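You operate a simulated robot arm through the tools that you are given. There is no shell and no other tool. Be economical: measure what you need, move in short steps, check, and stop when the job is done.

You run a simulated robot arm. Do the job below in one go: nothing can be reset, and whatever is moved stays where it is left.

TASK
Press the dough flat, move the tin aside and wipe off the ring.
Fine: press with the round tamper, wipe the sticky ring with the white cloth and put them back; the tart tin goes beside the mortar.

The check looks at the end state, three seconds after you hand in, the way a careful person would. Anything else that was tipped, shoved, dropped, spilled or broken makes it a failure. Flat cloth is picked up by pressing the open fingertips on it (5 to 10 N) and closing them slowly along it; thin cloth reads only 2 to 8 mm in the jaws.

THE ROBOT
A 7-joint arm with a two-finger parallel gripper, fixed in place. Base frame: the origin is at the foot of the arm, x ahead of it, y to its left, z up. Units: mm, degrees, N and s.
With the tool pointing down near the work surface it reaches from about 480 to 920 mm from the base axis. Its first joint turns from -115.0 to 115.0 degrees. Payload 3.91 kg.
Tool frame: the origin (TCP) lies between the finger pads and is the grasp point; the fingertips stand 30 mm ahead of it; z points along the fingers, y is the line along which they close. The gripper opens to 110 mm. The fingers are 20 mm wide and 10 mm thick; the gripper's body (48 by 112 mm) begins 55 mm behind the TCP.
Orientation is that of the tool frame in the base frame, as a unit quaternion [x, y, z, w]. With the fingers straight down and closing along the base's y, the tool's x points along the base's -x, its y along +y and its z along -z.

THE INTERFACE
- The arm moves only by the tool apply_moves. Its argument "motion" is a list of rows, each a list of 3 entries, a list of its own where there are three numbers: the turn, a rotation vector about the base's x, y, z in degrees, then the shift along the base's x, y, z in mm, then the finger opening in mm, from 0 to 110. In form: [[[wx, wy, wz], [tx, ty, tz], claw], ...]. A call has 1 to 10 rows; each row shifts and turns the commanded pose from where the row before left it. Rows are played at 5 a second. More than 50 mm and 8.6 degrees between two rows, or a gripper value outside its range, and nothing of the call is played. Where a pose cannot be reached the arm comes as near as it can. A force on the tool above 40 N (or 10 N above the force at the start of the call, whichever is more), or a blocked arm, ends the call early, and 0.2 s more pass. The fingers move at their own pace (about 153 mm/s each) and stop on an object; they squeeze with about 37 N. The grip force told is the motor's: it shows also when the fingers shut on nothing. Time passes only in rows, and 0.2 s behind the last, so rows that do not move let the fingers close. It gives the time, the measured TCP pose, the force on the tool (base axes), the opening and the grip force at its end, in the units of the frame above (readings bear some noise), and new pictures: "show" is both (left out), scene, wrist or none.
- Cameras (640 x 400 px; columns grow to the right, rows downward): "scene" is fixed at [218.5, 647.8, 1460.6]; the picture's right is [-0.76, -0.65, 0.00], its down [-0.33, 0.39, -0.86] and it looks along [0.56, -0.66, -0.51] (base axes); focal length 312 px, centre (320, 200). "wrist" rides on the gripper at [72, 17, -103] in the tool frame; the picture's right is [-0.23, 0.97, 0.00], its down [-0.76, -0.18, -0.62] and it looks along [-0.61, -0.14, 0.78] (tool axes); focal length 222 px, centre (320, 200). There is no depth. A picture from a camera that has moved, and an enlarged one, comes with that camera's place and axes in the base frame and with its lens.
- slide_trunk(by): slides the trunk up (or, below 0, down) by that many mm; the arm rides with it, the base frame stays. It gives what a move gives, with no picture.
- enlarge(camera, box): a new picture of the part [left, top, right, bottom] of that camera's present view, enlarged. The clock stands still meanwhile.
- job_done(): hands the job in; it is judged then, once.

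Go step by step. Nothing tells you positions but the pictures and the camera data: compare them with the known pose of the tool, close in by small moves and look again before you grip or let go. The budget is 120 turns and 170 pictures, counting those below and the enlarged ones. Unless the task says otherwise, let go and move clear before handing in, and close with one line.

The tools are called after "Emit:" as a command line: name --argument value ..., lists and objects as JSON in quotes. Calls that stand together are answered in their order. apply_moves: Moves the arm, as the interface text tells. Its arguments: {"type":"object","properties":{"motion":{"type":"array","items":{"type":"array"}},"show":{"type":"string","enum":["both","scene","wrist","none"]}},"required":["motion"]} The other tools are called the same way: slide_trunk (by) slides the trunk up or down; enlarge (camera, box) takes an enlarged picture of a part of a camera's view; job_done () hands the job in.

At the start:

```text
time_s: 0.0
position: [480.2, 37.5, 1243.7]
orientation: [0.0, 1.0, 0.001, 0.0]
contact_force: [-0.2, 0.1, 0.4]
gripper_width: 110.0
grip_force: 0.0
trunk travel left (down, up): [-775.0, 215.0]
```

scene: 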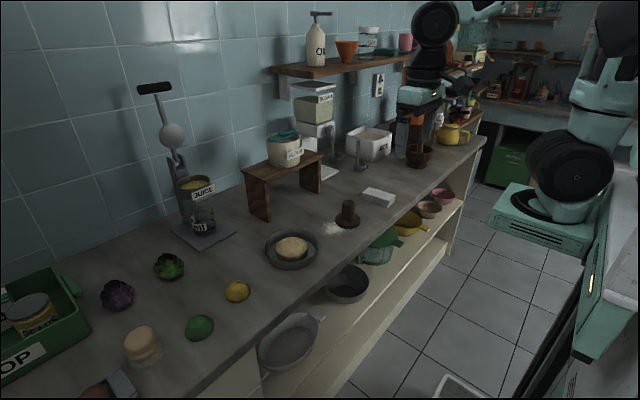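
wrist: 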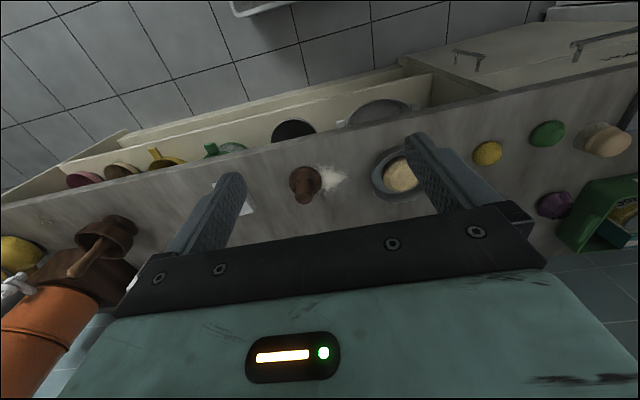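

I start by looking closer at the counter: the dough in its tin near (734,168), the tamper near (698,-54), the cloth near (707,-261), and a mortar further to the right.

Emit:
enlarge --camera "scene" --box '[230, 170, 410, 283]'

Emit:
enlarge --camera "scene" --box '[340, 80, 500, 220]'

Emit:
enlarge --camera "wrist" --box '[0, 130, 440, 310]'

```text
3.54 times, centred on (320, 226) of scene
camera zoom: at [218.5, 647.8, 1460.6], right [-0.76, -0.65, 0.0], down [-0.33, 0.39, -0.86], along [0.56, -0.66, -0.51], focal length 1104 px, centre (320, 106)
```

zoom: 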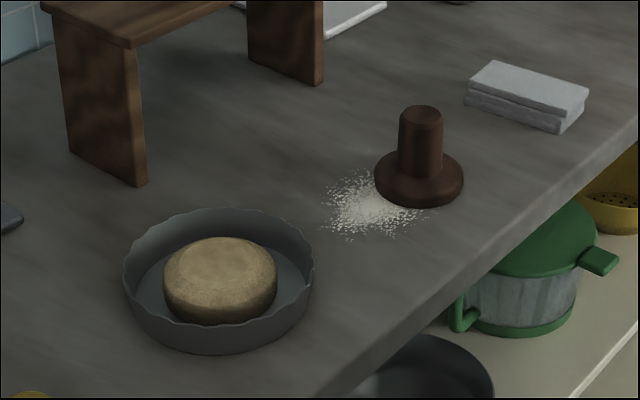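

```text
2.86 times, centred on (420, 150) of scene
camera zoom: at [218.5, 647.8, 1460.6], right [-0.76, -0.65, 0.0], down [-0.33, 0.39, -0.86], along [0.56, -0.66, -0.51], focal length 892 px, centre (34, 343)
```

zoom: 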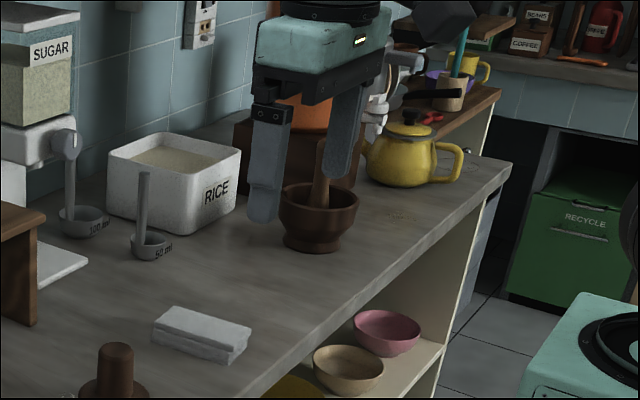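

```text
1.45 times, centred on (220, 220) of wrist
camera zoom: at [407.5, 55.2, 1347.0], right [0.23, 0.97, 0.0], down [0.76, -0.18, 0.62], along [0.61, -0.14, -0.78], focal length 323 px, centre (466, 171)
```

zoom: 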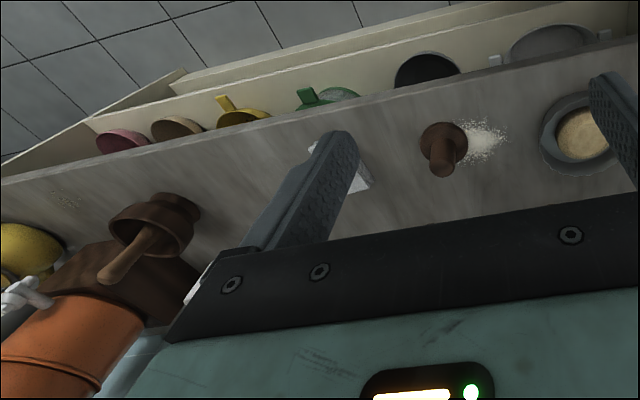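

The tamper stands near (692,-51), about 80 mm tall. The ring is most likely under the tin. I go above the tamper.

Emit:
apply_moves --motion '[[[0, 0, 0], [33, -15, -30], 110], [[0, 0, 0], [33, -15, -30], 110], [[0, 0, 0], [33, -15, -30], 110], [[0, 0, 0], [33, -15, -30], 110], [[0, 0, 0], [33, -15, -30], 90], [[0, 0, 0], [33, -14, -24], 90], [[0, 0, 0], [0, 0, 0], 90]]'

```text
time_s: 1.6
position: [679.6, -52.6, 1071.5]
orientation: [0.001, 1.0, 0.0, 0.0]
contact_force: [-0.4, 0.3, -0.1]
gripper_width: 90.0
grip_force: 0.1
trunk travel left (down, up): [-775.0, 215.0]
camera wrist: at [607.5, -34.6, 1175.1], right [0.23, 0.97, 0.0], down [0.76, -0.18, 0.62], along [0.61, -0.14, -0.78], focal length 222 px, centre (320, 200)
```

scene: 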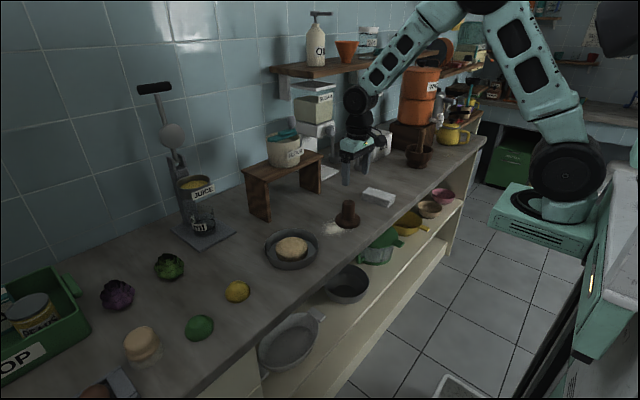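
wrist: 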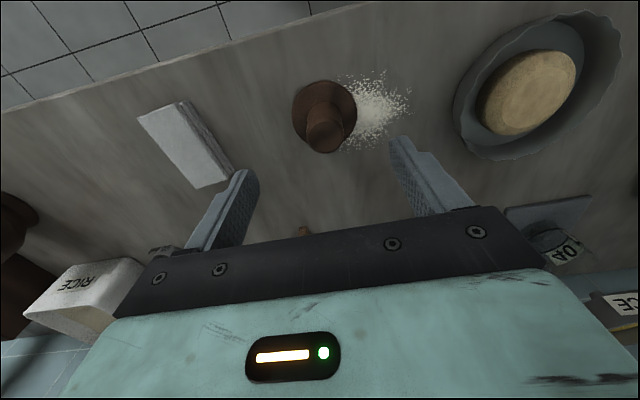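

The tamper is confirmed at about (695,-50). I go down around its handle.

Emit:
apply_moves --motion '[[[0, 0, 0], [15, 2.5, -30], 90], [[0, 0, 0], [0, 0, -35], 90], [[0, 0, 0], [0, 0, -35], 90], [[0, 0, 0], [0, 0, -24], 90], [[0, 0, 0], [0, 0, 0], 90]]'

Emit:
enlarge --camera "scene" --box '[290, 150, 410, 240]'

```text
time_s: 2.8
position: [694.0, -52.5, 948.0]
orientation: [0.0, 1.0, 0.001, 0.0]
contact_force: [0.1, -0.1, 0.1]
gripper_width: 90.0
grip_force: 0.1
trunk travel left (down, up): [-775.0, 215.0]
camera wrist: at [621.1, -34.8, 1050.9], right [0.23, 0.97, 0.0], down [0.76, -0.18, 0.62], along [0.61, -0.14, -0.78], focal length 222 px, centre (320, 200)
```

scene: 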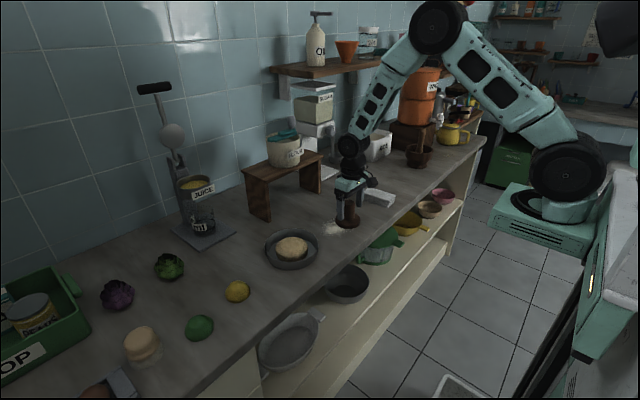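
wrist: 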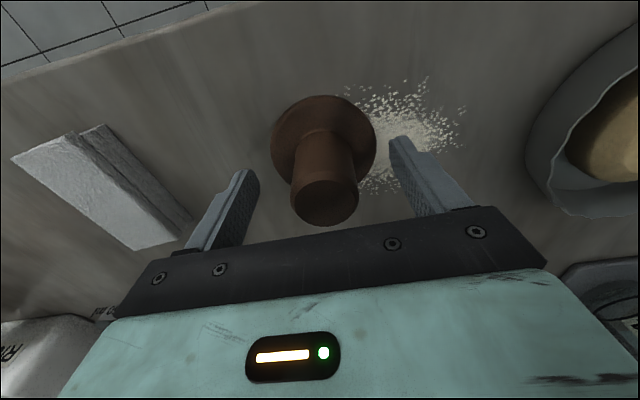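

```text
4.44 times, centred on (350, 195) of scene
camera zoom: at [218.5, 647.8, 1460.6], right [-0.76, -0.65, 0.0], down [-0.33, 0.39, -0.86], along [0.56, -0.66, -0.51], focal length 1387 px, centre (187, 222)
```

zoom: 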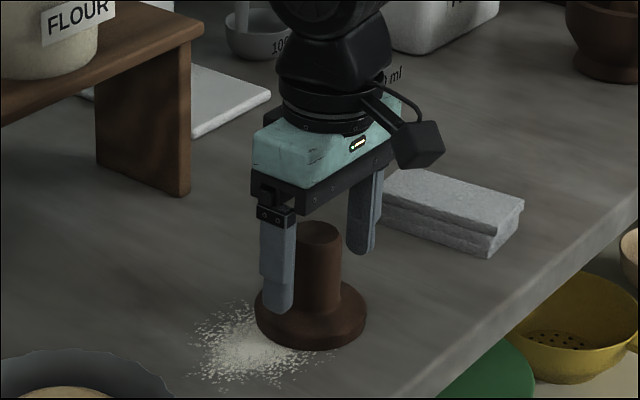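

The fingers straddle the handle. I centre by a few mm and close.

Emit:
apply_moves --motion '[[[0, 0, 0], [1, 4, -3], 80], [[0, 0, 0], [0, 0, 0], 55], [[0, 0, 0], [0, 0, 0], 30], [[0, 0, 0], [0, 0, 0], 30], [[0, 0, 0], [0, 0, 0], 30]]' --show "wrist"

```text
time_s: 4.0
position: [693.3, -47.6, 944.9]
orientation: [0.0, 1.0, 0.0, 0.0]
contact_force: [1.7, -2.0, 1.5]
gripper_width: 38.6
grip_force: 36.8
trunk travel left (down, up): [-775.0, 215.0]
camera wrist: at [622.1, -29.7, 1047.8], right [0.23, 0.97, 0.0], down [0.76, -0.18, 0.62], along [0.61, -0.14, -0.78], focal length 222 px, centre (320, 200)
```

wrist: 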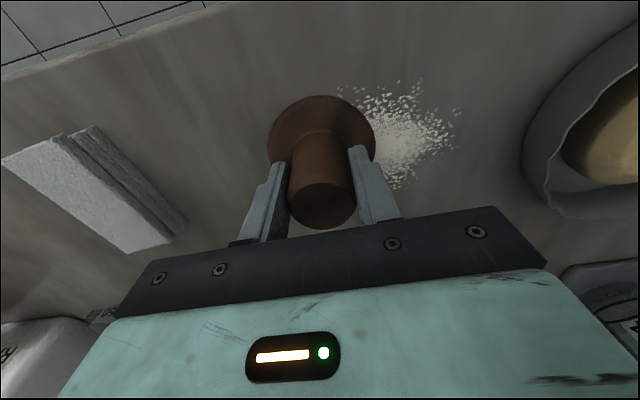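

The tamper is gripped. I lift it and carry it toward the dough, stopping short to look.

Emit:
apply_moves --motion '[[[0, 0, 0], [0, 0, 40], 30], [[0, 0, 0], [0, 0, 40], 30], [[0, 0, 0], [0, 20, 40], 30], [[0, 0, 0], [5, 40, 0], 30], [[0, 0, 0], [5, 40, 0], 30], [[0, 0, 0], [5, 40, 0], 30], [[0, 0, 0], [5, 40, 0], 30], [[0, 0, 0], [5, 40, 0], 30], [[0, 0, 0], [0, 0, 0], 30]]'

Emit:
enlarge --camera "scene" --box '[240, 160, 360, 280]'

```text
time_s: 6.0
position: [720.0, 172.7, 1062.0]
orientation: [0.001, 1.0, 0.0, 0.001]
contact_force: [0.4, -0.5, -0.4]
gripper_width: 38.7
grip_force: 36.8
trunk travel left (down, up): [-775.0, 215.0]
camera wrist: at [646.7, 191.6, 1166.9], right [0.23, 0.97, 0.0], down [0.76, -0.18, 0.62], along [0.61, -0.14, -0.78], focal length 222 px, centre (320, 200)
```

scene: 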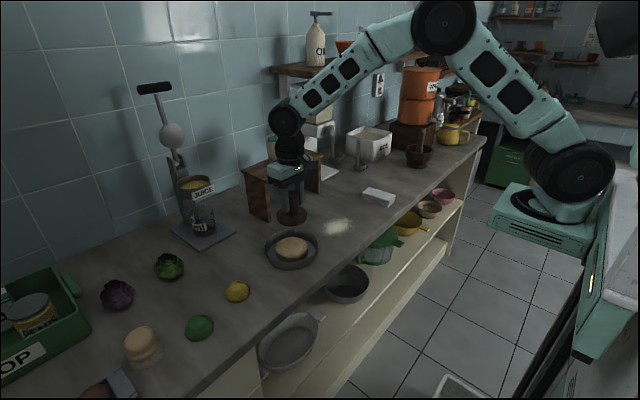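
wrist: 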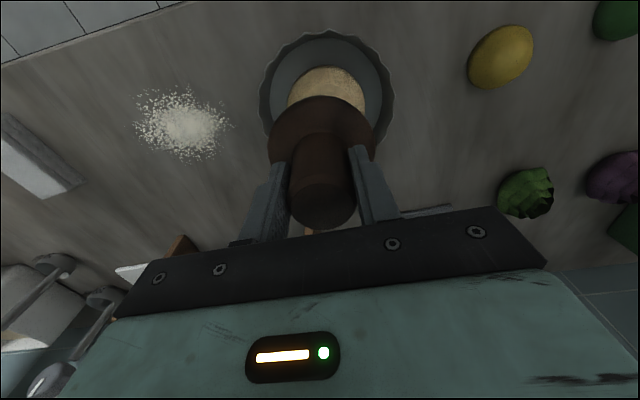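

```text
3.33 times, centred on (300, 220) of scene
camera zoom: at [218.5, 647.8, 1460.6], right [-0.76, -0.65, 0.0], down [-0.33, 0.39, -0.86], along [0.56, -0.66, -0.51], focal length 1040 px, centre (387, 133)
```

zoom: 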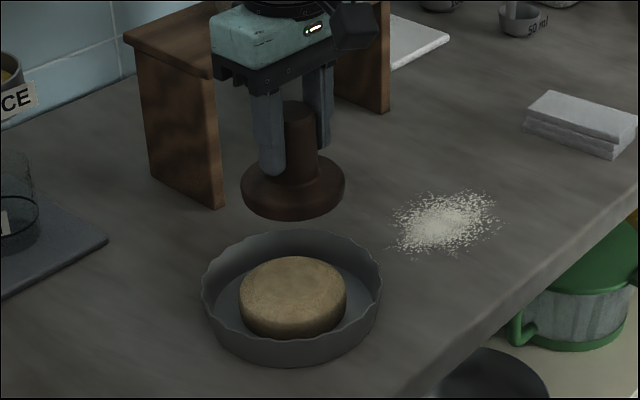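

The tin and dough centre on about (722,179). I line up and lower the tamper to just above the dough.

Emit:
apply_moves --motion '[[[0, 0, 0], [2, 6.5, -20], 30], [[0, 0, 0], [0, 0, -25], 30], [[0, 0, 0], [0, 0, -20], 30], [[0, 0, 0], [0, 0, 0], 30]]'

Emit:
enlarge --camera "scene" --box '[240, 180, 350, 280]'

```text
time_s: 7.0
position: [719.4, 180.8, 996.8]
orientation: [0.0, 1.0, 0.0, -0.001]
contact_force: [-0.3, 1.1, -1.8]
gripper_width: 38.5
grip_force: 37.5
trunk travel left (down, up): [-775.0, 215.0]
camera wrist: at [647.6, 198.7, 1100.6], right [0.23, 0.97, 0.0], down [0.76, -0.18, 0.62], along [0.61, -0.14, -0.78], focal length 222 px, centre (320, 200)
```

scene: 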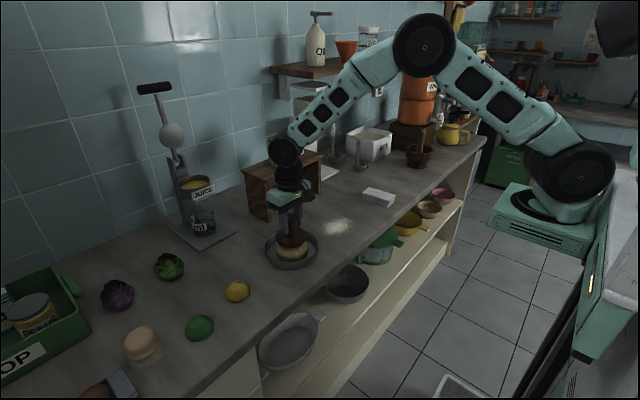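
wrist: 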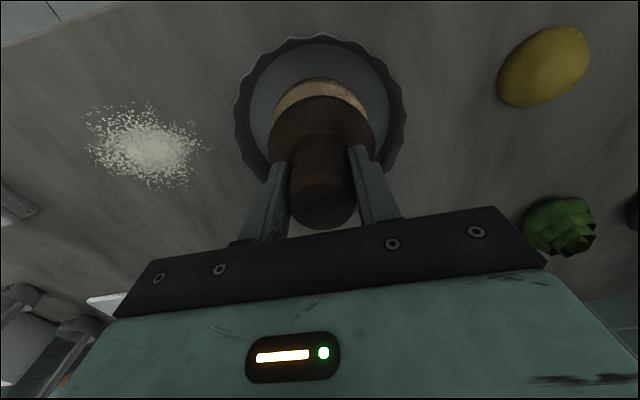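

```text
4.00 times, centred on (295, 230) of scene
camera zoom: at [218.5, 647.8, 1460.6], right [-0.76, -0.65, 0.0], down [-0.33, 0.39, -0.86], along [0.56, -0.66, -0.51], focal length 1248 px, centre (420, 80)
```

zoom: 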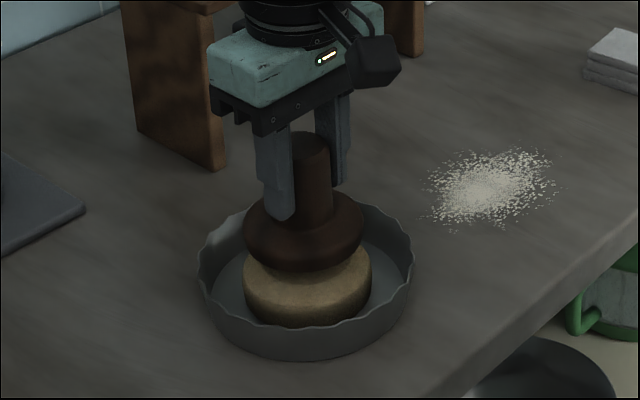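

The tamper is centred over the dough. I press down in small steps.

Emit:
apply_moves --motion '[[[0, 0, 0], [0, 0, -6], 30], [[0, 0, 0], [0, 0, -5], 30], [[0, 0, 0], [0, 0, -4], 30], [[0, 0, 0], [0, 0, -4], 30], [[0, 0, 0], [0, 0, -4], 30], [[0, 0, 0], [0, 0, -4], 30]]' --show "none"

```text
time_s: 8.4
position: [721.5, 178.7, 969.8]
orientation: [0.0, 1.0, -0.001, -0.001]
contact_force: [-0.4, -0.4, -1.5]
gripper_width: 38.3
grip_force: 37.3
trunk travel left (down, up): [-775.0, 215.0]
```

Emit:
apply_moves --motion '[[[0, 0, 0], [0, 0, -3], 30], [[0, 0, 0], [0, 0, -3], 30], [[0, 0, 0], [0, 0, -3], 30], [[0, 0, 0], [0, 0, -3], 30]]' --show "scene"

Emit:
enlarge --camera "scene" --box '[240, 180, 350, 280]'

```text
time_s: 9.4
position: [721.3, 181.3, 960.1]
orientation: [0.001, 1.0, 0.0, 0.0]
contact_force: [-0.6, -4.7, 10.9]
gripper_width: 38.8
grip_force: 36.7
trunk travel left (down, up): [-775.0, 215.0]
```

scene: 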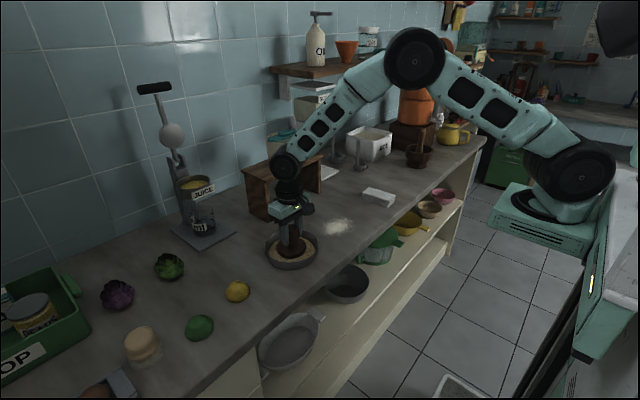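

```text
4.00 times, centred on (295, 230) of scene
camera zoom: at [218.5, 647.8, 1460.6], right [-0.76, -0.65, 0.0], down [-0.33, 0.39, -0.86], along [0.56, -0.66, -0.51], focal length 1248 px, centre (420, 80)
```

zoom: 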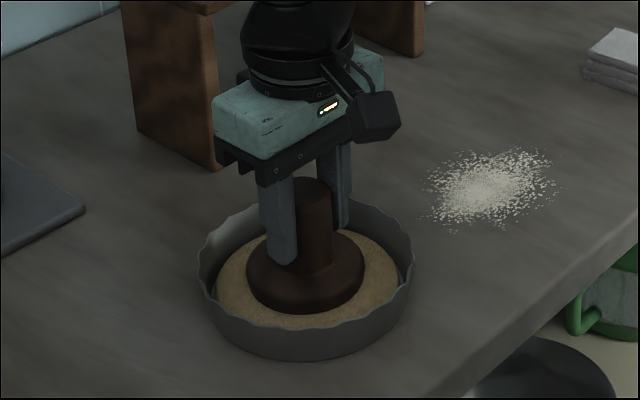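

The dough is spreading nicely. I keep pressing until it resists firmly.

Emit:
apply_moves --motion '[[[0, 0, 0], [0, 0, -2], 30], [[0, 0, 0], [0, 0, -2], 30], [[0, 0, 0], [0, 0, -2], 30], [[0, 0, 0], [0, 0, 0], 30]]' --show "scene"

Emit:
enlarge --camera "scene" --box '[240, 180, 350, 280]'

```text
time_s: 10.4
position: [721.7, 181.3, 956.2]
orientation: [0.001, 1.0, 0.001, 0.003]
contact_force: [0.0, -7.7, 37.3]
gripper_width: 38.5
grip_force: 36.9
trunk travel left (down, up): [-775.0, 215.0]
```

scene: 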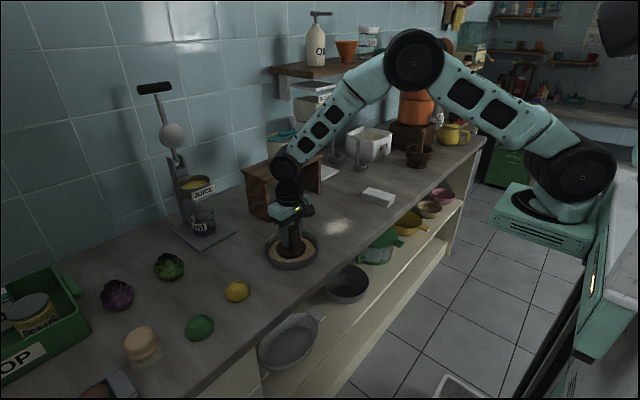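

```text
4.00 times, centred on (295, 230) of scene
camera zoom: at [218.5, 647.8, 1460.6], right [-0.76, -0.65, 0.0], down [-0.33, 0.39, -0.86], along [0.56, -0.66, -0.51], focal length 1248 px, centre (420, 80)
```

zoom: 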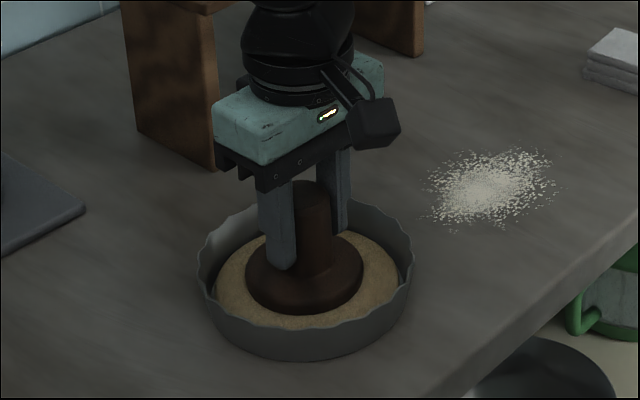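

The dough has bottomed out flat at 37 N. I lift straight up and look at it, then take the tamper back.

Emit:
apply_moves --motion '[[[0, 0, 0], [0, 0, 10], 30], [[0, 0, 0], [0, 0, 30], 30], [[0, 0, 0], [0, 0, 40], 30], [[0, 0, 0], [0, 0, 30], 30], [[0, 0, 0], [-5, -40, 0], 30], [[0, 0, 0], [-5, -45, 0], 30], [[0, 0, 0], [-5, -45, 0], 30], [[0, 0, 0], [-6, -45, 0], 30], [[0, 0, 0], [-6, -45, 0], 30], [[0, 0, 0], [0, -7, 0], 30]]'

Emit:
enlarge --camera "scene" --box '[230, 160, 390, 280]'

```text
time_s: 12.6
position: [696.7, -48.9, 1060.5]
orientation: [-0.001, 1.0, 0.001, 0.0]
contact_force: [0.4, -0.5, -1.2]
gripper_width: 38.4
grip_force: 37.8
trunk travel left (down, up): [-775.0, 215.0]
camera wrist: at [624.4, -29.6, 1163.8], right [0.23, 0.97, 0.0], down [0.76, -0.18, 0.62], along [0.61, -0.14, -0.78], focal length 222 px, centre (320, 200)
```

scene: 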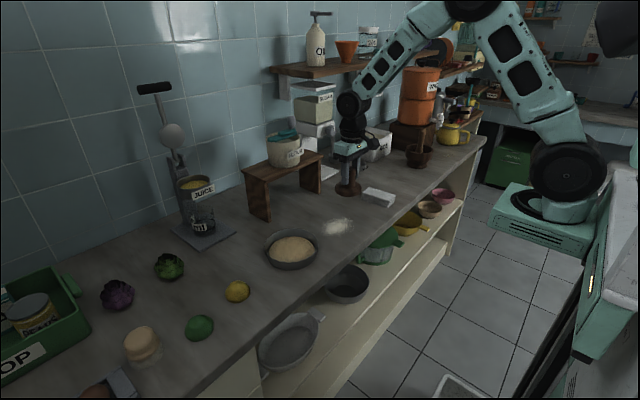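
wrist: 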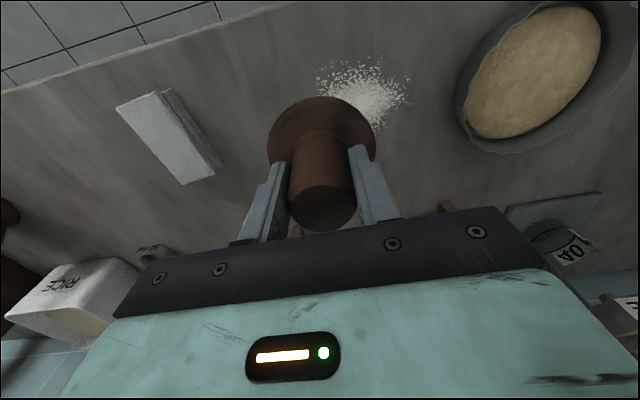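

```text
3.33 times, centred on (310, 220) of scene
camera zoom: at [218.5, 647.8, 1460.6], right [-0.76, -0.65, 0.0], down [-0.33, 0.39, -0.86], along [0.56, -0.66, -0.51], focal length 1040 px, centre (353, 133)
```

zoom: 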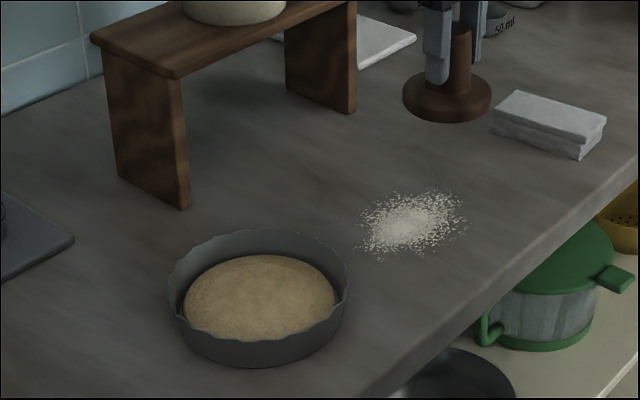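

The dough is flat. I lower the tamper onto its original spot.

Emit:
apply_moves --motion '[[[0, 0, 0], [-3, 1, -40], 30], [[0, 0, 0], [0, 0, -40], 30], [[0, 0, 0], [0, 0, -23], 30], [[0, 0, 0], [0, 0, -4], 30], [[0, 0, 0], [0, 0, -4], 30], [[0, 0, 0], [0, 0, 0], 30]]' --show "none"

```text
time_s: 14.0
position: [690.6, -46.0, 951.5]
orientation: [0.0, 1.0, 0.0, 0.0]
contact_force: [-0.2, -0.2, -0.2]
gripper_width: 38.4
grip_force: 37.9
trunk travel left (down, up): [-775.0, 215.0]
```

Emit:
apply_moves --motion '[[[0, 0, 0], [1, -1, -3], 30], [[0, 0, 0], [0, 0, -2], 30], [[0, 0, 0], [0, 0, -1], 30], [[0, 0, 0], [0, 0, 0], 30]]' --show "none"

```text
time_s: 15.0
position: [691.8, -44.7, 945.9]
orientation: [0.0, 1.0, 0.0, 0.0]
contact_force: [-0.1, 0.2, -1.5]
gripper_width: 38.3
grip_force: 36.4
trunk travel left (down, up): [-775.0, 215.0]
```

Emit:
apply_moves --motion '[[[0, 0, 0], [1, -1.5, -1.5], 30], [[0, 0, 0], [0, 0, -1], 30], [[0, 0, 0], [0, 0, 0], 30]]' --show "scene"

Emit:
enlarge --camera "scene" --box '[290, 150, 410, 240]'

```text
time_s: 15.8
position: [693.8, -47.0, 943.0]
orientation: [-0.001, 1.0, 0.0, 0.0]
contact_force: [-0.8, 0.0, 0.9]
gripper_width: 38.3
grip_force: 37.0
trunk travel left (down, up): [-775.0, 215.0]
```

scene: 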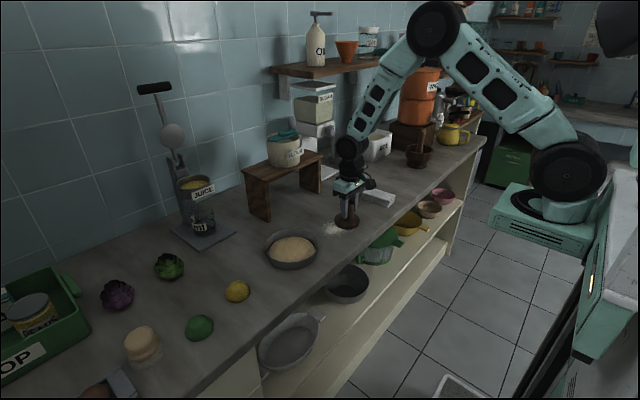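

```text
4.44 times, centred on (350, 195) of scene
camera zoom: at [218.5, 647.8, 1460.6], right [-0.76, -0.65, 0.0], down [-0.33, 0.39, -0.86], along [0.56, -0.66, -0.51], focal length 1387 px, centre (187, 222)
```

zoom: 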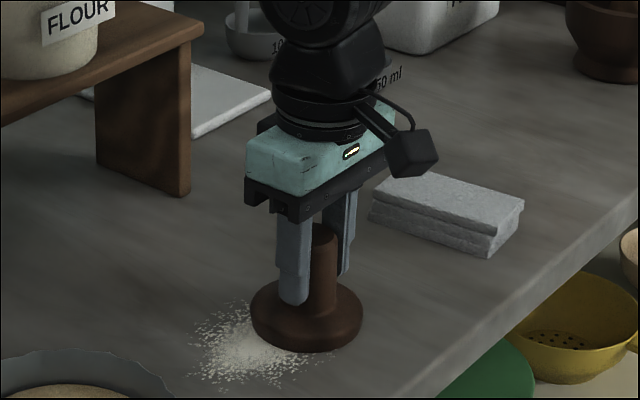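

Emit:
apply_moves --motion '[[[0, 0, 0], [-1, -3, 0], 30], [[0, 0, 0], [0, 0, -1.5], 30], [[0, 0, 0], [0, 0, 0], 30]]' --show "none"

```text
time_s: 16.6
position: [693.6, -50.8, 942.8]
orientation: [0.0, 1.0, 0.0, 0.001]
contact_force: [0.9, -0.1, 12.2]
gripper_width: 38.4
grip_force: 37.1
trunk travel left (down, up): [-775.0, 215.0]
```

The tamper is firmly on the counter. I release it and rise, moving toward the tin.

Emit:
apply_moves --motion '[[[0, 0, 0], [0, 0, 1], 45], [[0, 0, 0], [0, 0, 0], 70], [[0, 0, 0], [0, 0, 0], 80], [[0, 0, 0], [0, 0, 40], 80], [[0, 0, 0], [0, 0, 45], 80], [[0, 0, 0], [0, 0, 45], 80], [[0, 0, 0], [-20, 0, 40], 80], [[0, 0, 0], [0, 0, 0], 80]]'

Emit:
enlarge --camera "scene" --box '[290, 150, 410, 240]'

```text
time_s: 18.4
position: [667.7, -52.9, 1113.1]
orientation: [0.0, 1.0, 0.0, -0.001]
contact_force: [0.6, -0.4, 0.5]
gripper_width: 80.0
grip_force: 0.0
trunk travel left (down, up): [-775.0, 215.0]
camera wrist: at [596.3, -33.8, 1216.5], right [0.23, 0.97, 0.0], down [0.76, -0.18, 0.62], along [0.61, -0.14, -0.78], focal length 222 px, centre (320, 200)
```

scene: 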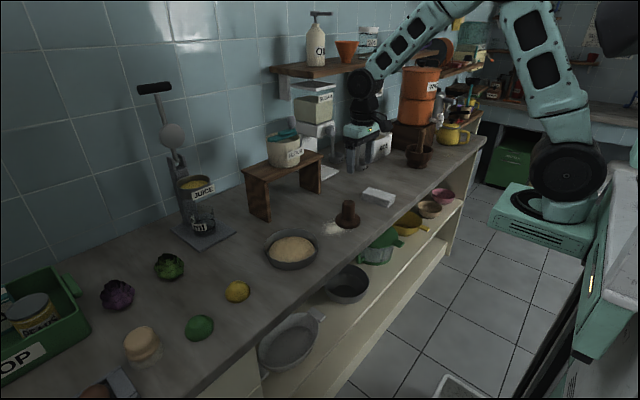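
wrist: 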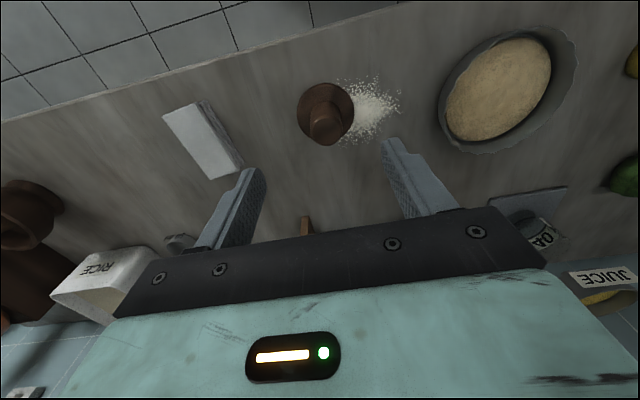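

```text
4.44 times, centred on (350, 195) of scene
camera zoom: at [218.5, 647.8, 1460.6], right [-0.76, -0.65, 0.0], down [-0.33, 0.39, -0.86], along [0.56, -0.66, -0.51], focal length 1387 px, centre (187, 222)
```

zoom: 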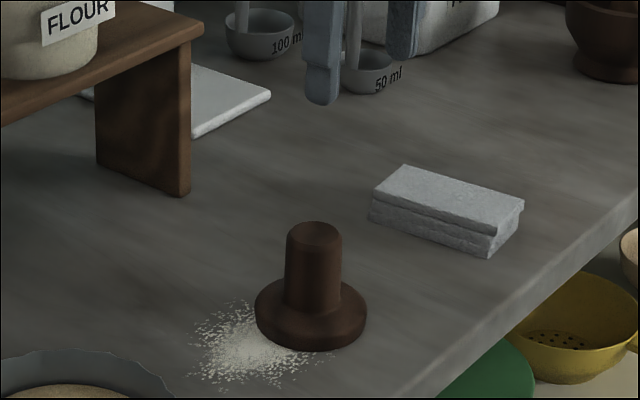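

The tamper is exactly back. Next I move above the tin's left (+y) rim to find the rim height and the gap to the dough.

Emit:
apply_moves --motion '[[[0, 0, 0], [7, 40, -5], 80], [[0, 0, 0], [7, 43, -5], 80], [[0, 0, 0], [7, 43, -5], 80], [[0, 0, 0], [7, 43, -10], 60], [[0, 0, 0], [7, 43, -20], 60], [[0, 0, 0], [7, 43, -20], 60], [[0, 0, 0], [7, 43, -20], 60], [[0, 0, 0], [4, 0, -30], 60], [[0, 0, 0], [0, 0, 0], 60]]'

Emit:
enlarge --camera "scene" --box '[240, 190, 340, 280]'

Emit:
enlarge --camera "wrist" --box '[160, 20, 460, 220]'

```text
time_s: 20.4
position: [723.4, 248.1, 996.1]
orientation: [0.001, 1.0, 0.0, 0.0]
contact_force: [0.0, 0.1, -1.1]
gripper_width: 60.0
grip_force: 0.0
trunk travel left (down, up): [-775.0, 215.0]
camera wrist: at [650.8, 266.8, 1099.6], right [0.23, 0.97, 0.0], down [0.76, -0.18, 0.62], along [0.61, -0.14, -0.78], focal length 222 px, centre (320, 200)
```

scene: 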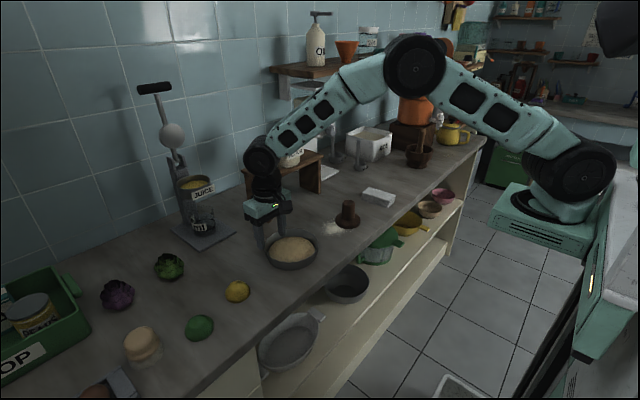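
wrist: 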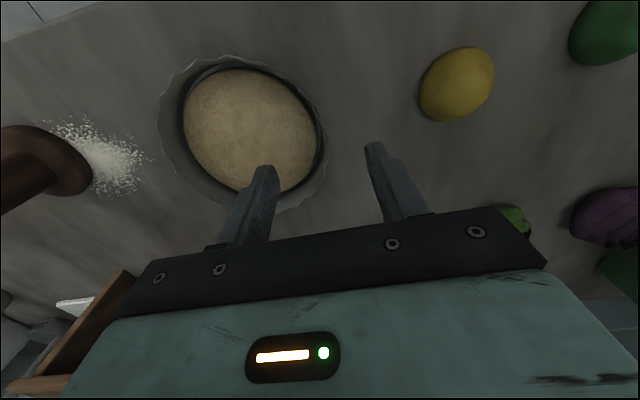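

```text
4.44 times, centred on (290, 235) of scene
camera zoom: at [218.5, 647.8, 1460.6], right [-0.76, -0.65, 0.0], down [-0.33, 0.39, -0.86], along [0.56, -0.66, -0.51], focal length 1387 px, centre (453, 44)
```

zoom: 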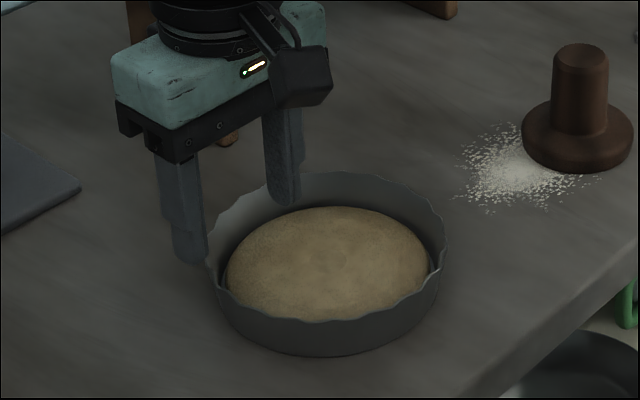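

```text
2.00 times, centred on (310, 120) of wrist
camera zoom: at [650.8, 266.8, 1099.6], right [0.23, 0.97, 0.0], down [0.76, -0.18, 0.62], along [0.61, -0.14, -0.78], focal length 444 px, centre (340, 360)
```

zoom: 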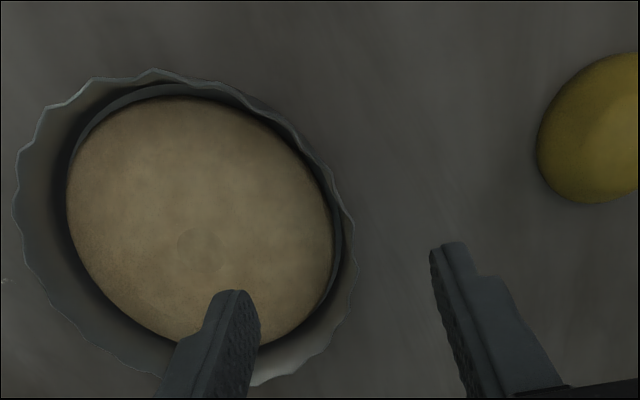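

Rim centre is about (725,178), radius 76, so the +y wall is near y=252. I straddle that wall, keeping the fingertips just above the dough.

Emit:
apply_moves --motion '[[[0, 0, 0], [1, 5, -30], 40], [[0, 0, 0], [0, 0, -20], 40], [[0, 0, 0], [0, 0, -12], 40], [[0, 0, 0], [0, 0, -5], 40], [[0, 0, 0], [0, 0, 0], 40]]'

Emit:
enlarge --camera "scene" --box '[240, 190, 340, 280]'

Emit:
enlarge --camera "wrist" --box '[160, 60, 460, 260]'

```text
time_s: 21.6
position: [725.8, 253.3, 929.7]
orientation: [0.0, 1.0, 0.0, 0.0]
contact_force: [-0.8, -0.3, 0.3]
gripper_width: 40.1
grip_force: 0.0
trunk travel left (down, up): [-775.0, 215.0]
camera wrist: at [653.4, 272.3, 1032.6], right [0.23, 0.97, 0.0], down [0.76, -0.18, 0.62], along [0.61, -0.14, -0.78], focal length 222 px, centre (320, 200)
```

scene: 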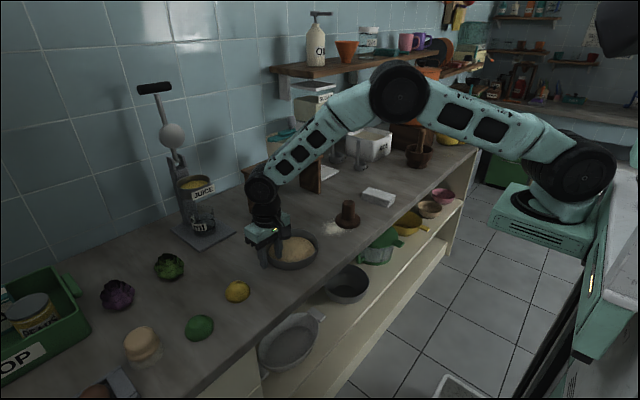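
wrist: 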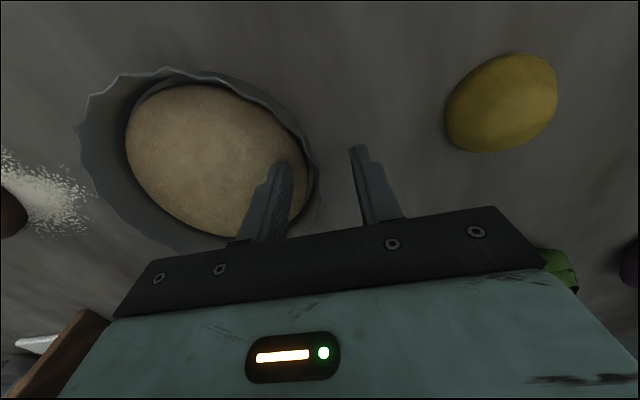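

```text
4.44 times, centred on (290, 235) of scene
camera zoom: at [218.5, 647.8, 1460.6], right [-0.76, -0.65, 0.0], down [-0.33, 0.39, -0.86], along [0.56, -0.66, -0.51], focal length 1387 px, centre (453, 44)
```

zoom: 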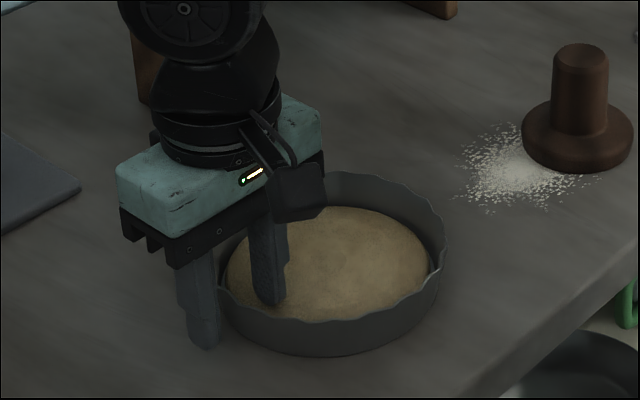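

```text
2.00 times, centred on (310, 160) of wrist
camera zoom: at [653.4, 272.3, 1032.6], right [0.23, 0.97, 0.0], down [0.76, -0.18, 0.62], along [0.61, -0.14, -0.78], focal length 444 px, centre (340, 280)
```

zoom: 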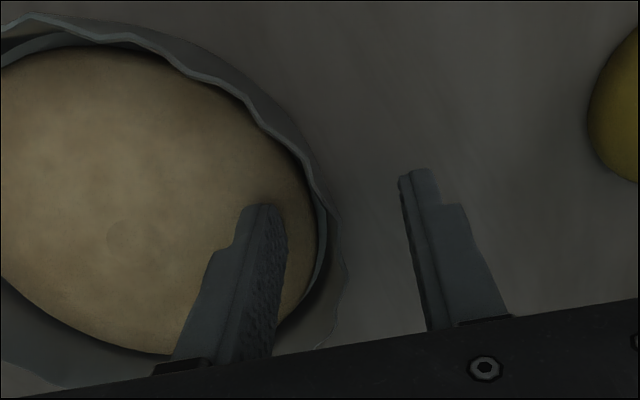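

Emit:
apply_moves --motion '[[[0, 0, 0], [0, 0, 0], 24], [[0, 0, 0], [0, 0, -2], 24], [[0, 0, 0], [0, 0, -2], 24], [[0, 0, 0], [0, 0, 0], 24]]'

Emit:
enlarge --camera "wrist" --box '[220, 90, 400, 250]'

```text
time_s: 22.6
position: [725.9, 253.0, 925.8]
orientation: [0.0, 1.0, 0.001, -0.001]
contact_force: [0.2, -0.6, -0.4]
gripper_width: 24.0
grip_force: 0.0
trunk travel left (down, up): [-775.0, 215.0]
camera wrist: at [653.9, 271.4, 1029.1], right [0.23, 0.97, 0.0], down [0.76, -0.18, 0.62], along [0.61, -0.14, -0.78], focal length 222 px, centre (320, 200)
```

scene: 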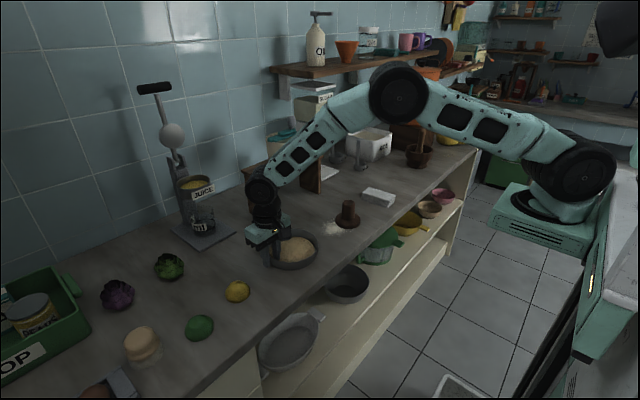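
wrist: 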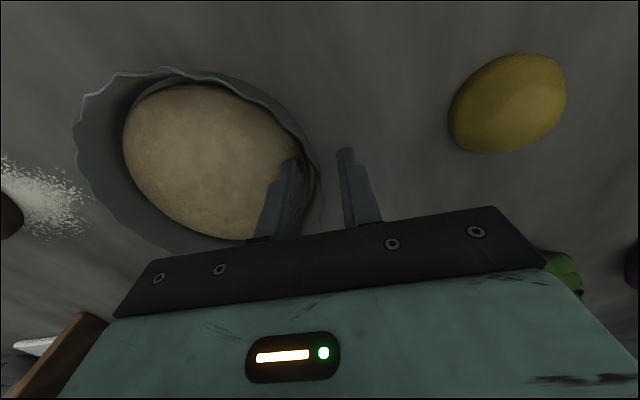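

```text
2.50 times, centred on (310, 170) of wrist
camera zoom: at [653.9, 271.4, 1029.1], right [0.23, 0.97, 0.0], down [0.76, -0.18, 0.62], along [0.61, -0.14, -0.78], focal length 555 px, centre (345, 275)
```

zoom: 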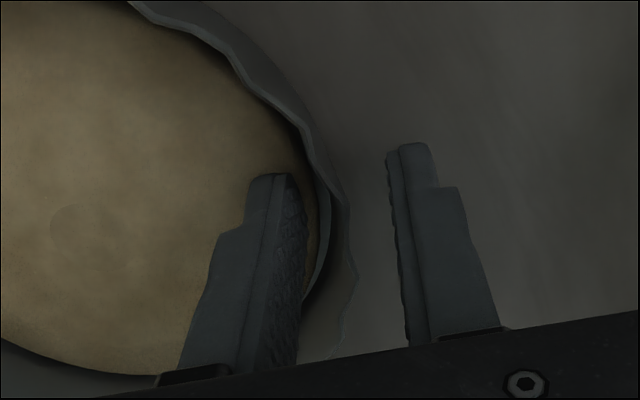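

Emit:
apply_moves --motion '[[[0, 0, 0], [0, 0, -2], 20], [[0, 0, 0], [0, 0, 0], 14], [[0, 0, 0], [0, 0, 0], 8], [[0, 0, 0], [0, 0, 0], 0], [[0, 0, 0], [0, 0, 0], 0]]'

Emit:
enlarge --camera "scene" --box '[240, 190, 340, 280]'

```text
time_s: 23.8
position: [725.2, 253.8, 924.6]
orientation: [0.001, 1.0, 0.0, 0.0]
contact_force: [-0.9, 0.2, 4.7]
gripper_width: 10.2
grip_force: 37.1
trunk travel left (down, up): [-775.0, 215.0]
camera wrist: at [653.5, 271.5, 1027.8], right [0.23, 0.97, 0.0], down [0.76, -0.18, 0.62], along [0.61, -0.14, -0.78], focal length 222 px, centre (320, 200)
```

scene: 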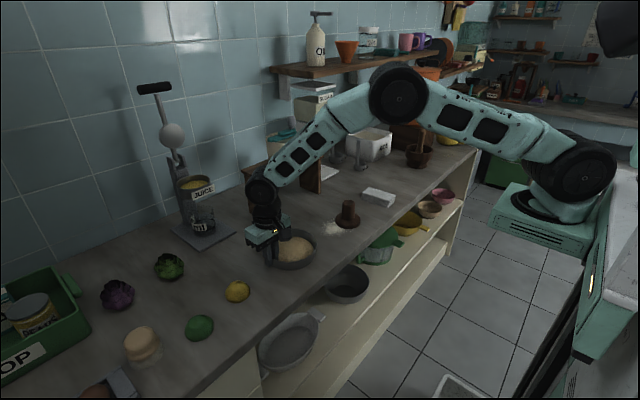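
wrist: 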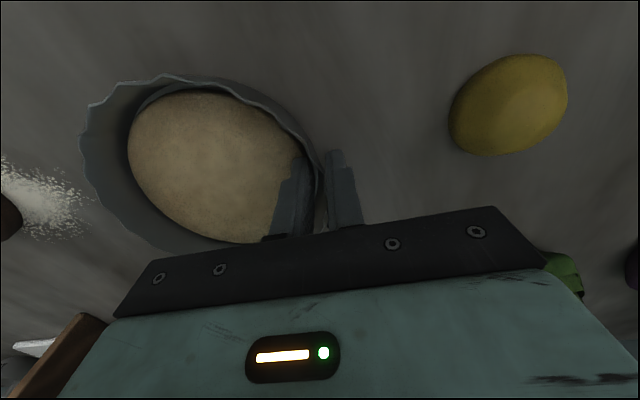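

```text
4.44 times, centred on (290, 235) of scene
camera zoom: at [218.5, 647.8, 1460.6], right [-0.76, -0.65, 0.0], down [-0.33, 0.39, -0.86], along [0.56, -0.66, -0.51], focal length 1387 px, centre (453, 44)
```

zoom: 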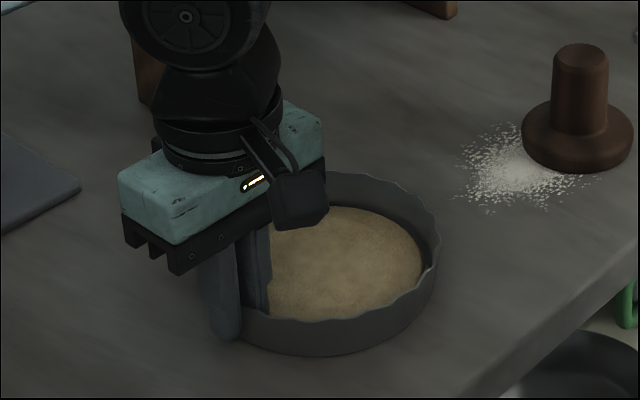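

The rim is held. I lift a little to test the grip.

Emit:
apply_moves --motion '[[[0, 0, 0], [0, 0, 6], 0], [[0, 0, 0], [0, 0, 8], 0], [[0, 0, 0], [0, 0, 10], 0], [[0, 0, 0], [0, 0, 0], 0]]'

Emit:
enlarge --camera "scene" --box '[240, 190, 340, 280]'

```text
time_s: 24.8
position: [727.6, 252.6, 948.3]
orientation: [-0.001, 1.0, 0.0, -0.001]
contact_force: [-0.4, 0.1, -2.6]
gripper_width: 7.5
grip_force: 37.0
trunk travel left (down, up): [-775.0, 215.0]
camera wrist: at [654.1, 270.7, 1050.1], right [0.23, 0.97, 0.0], down [0.76, -0.18, 0.62], along [0.61, -0.14, -0.78], focal length 222 px, centre (320, 200)
```

scene: 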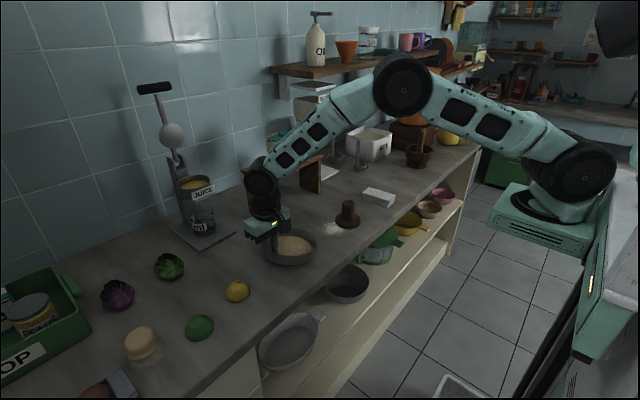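
wrist: 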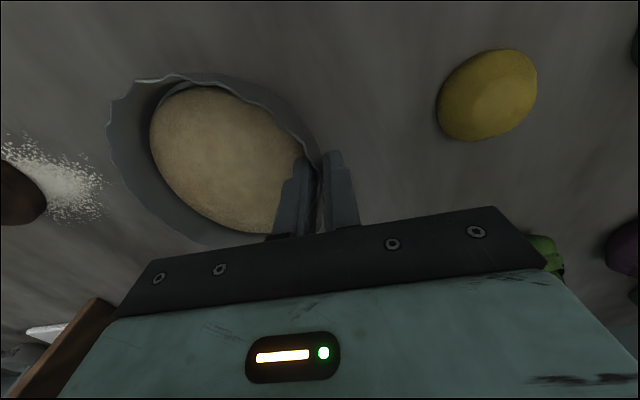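

```text
4.44 times, centred on (290, 235) of scene
camera zoom: at [218.5, 647.8, 1460.6], right [-0.76, -0.65, 0.0], down [-0.33, 0.39, -0.86], along [0.56, -0.66, -0.51], focal length 1387 px, centre (453, 44)
```

zoom: 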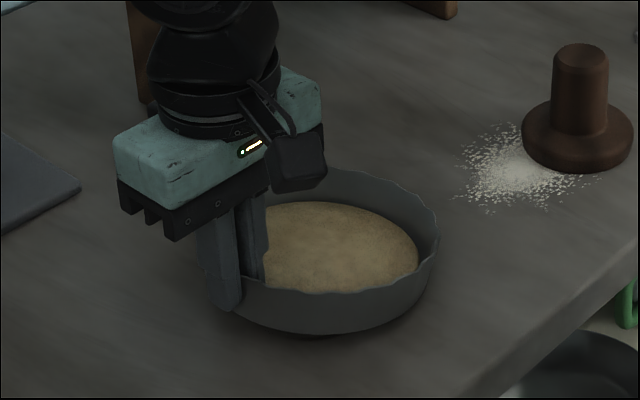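

Emit:
apply_moves --motion '[[[0, 0, 0], [0, 0, 12], 0], [[0, 0, 0], [0, 0, 14], 0], [[0, 0, 0], [0, 0, 14], 0], [[0, 0, 0], [0, 0, 0], 0]]'

Emit:
enlarge --camera "scene" --box '[240, 170, 340, 270]'

```text
time_s: 25.8
position: [724.6, 251.6, 988.7]
orientation: [0.0, 1.0, 0.001, 0.0]
contact_force: [0.6, 0.9, -3.0]
gripper_width: 7.1
grip_force: 37.1
trunk travel left (down, up): [-775.0, 215.0]
camera wrist: at [652.2, 269.7, 1091.4], right [0.23, 0.97, 0.0], down [0.76, -0.18, 0.62], along [0.61, -0.14, -0.78], focal length 222 px, centre (320, 200)
```

scene: 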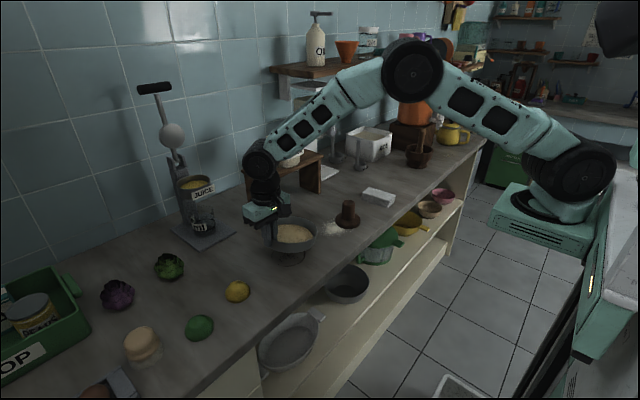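
wrist: 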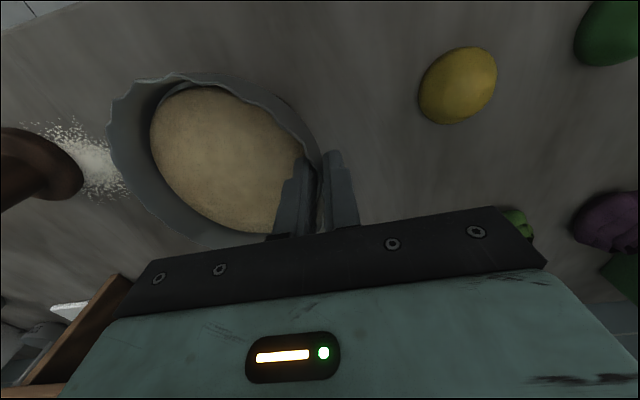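

```text
4.00 times, centred on (290, 220) of scene
camera zoom: at [218.5, 647.8, 1460.6], right [-0.76, -0.65, 0.0], down [-0.33, 0.39, -0.86], along [0.56, -0.66, -0.51], focal length 1248 px, centre (440, 120)
```

zoom: 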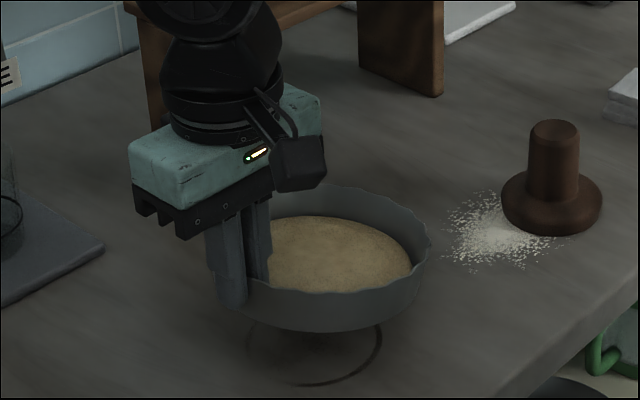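

The grip holds, the tin is light, and the sticky ring is visible underneath. I raise it and carry it over toward the mortar.

Emit:
apply_moves --motion '[[[0, 0, 0], [0, 0, 25], 0], [[0, 0, 0], [0, 0, 30], 0], [[0, 0, 0], [0, -15, 25], 0], [[0, 0, 0], [0, -30, 0], 0], [[0, 0, 0], [0, -40, 0], 0], [[0, 0, 0], [0, -40, 0], 0], [[0, 0, 0], [0, -40, 0], 0], [[0, 0, 0], [0, -40, 0], 0], [[0, 0, 0], [0, -40, 0], 0], [[0, 0, 0], [0, -35, 0], 0]]'

```text
time_s: 28.0
position: [727.1, -26.3, 1068.4]
orientation: [0.0, 1.0, 0.0, 0.0]
contact_force: [0.2, 0.4, -2.9]
gripper_width: 7.3
grip_force: 36.6
trunk travel left (down, up): [-775.0, 215.0]
camera wrist: at [654.2, -8.8, 1172.3], right [0.23, 0.97, 0.0], down [0.76, -0.18, 0.62], along [0.61, -0.14, -0.78], focal length 222 px, centre (320, 200)
```

scene: 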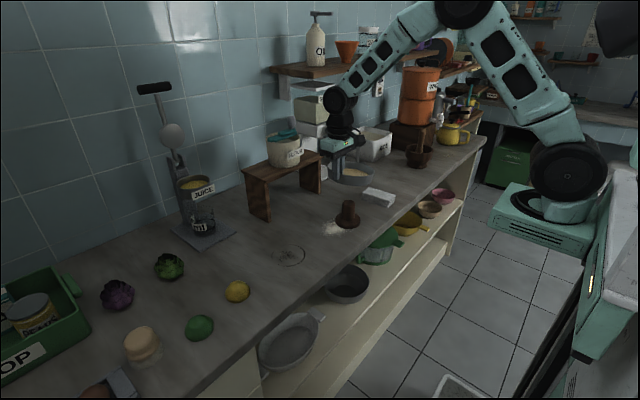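
wrist: 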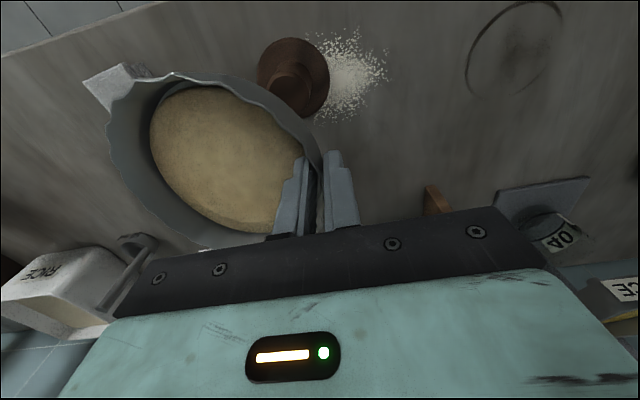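

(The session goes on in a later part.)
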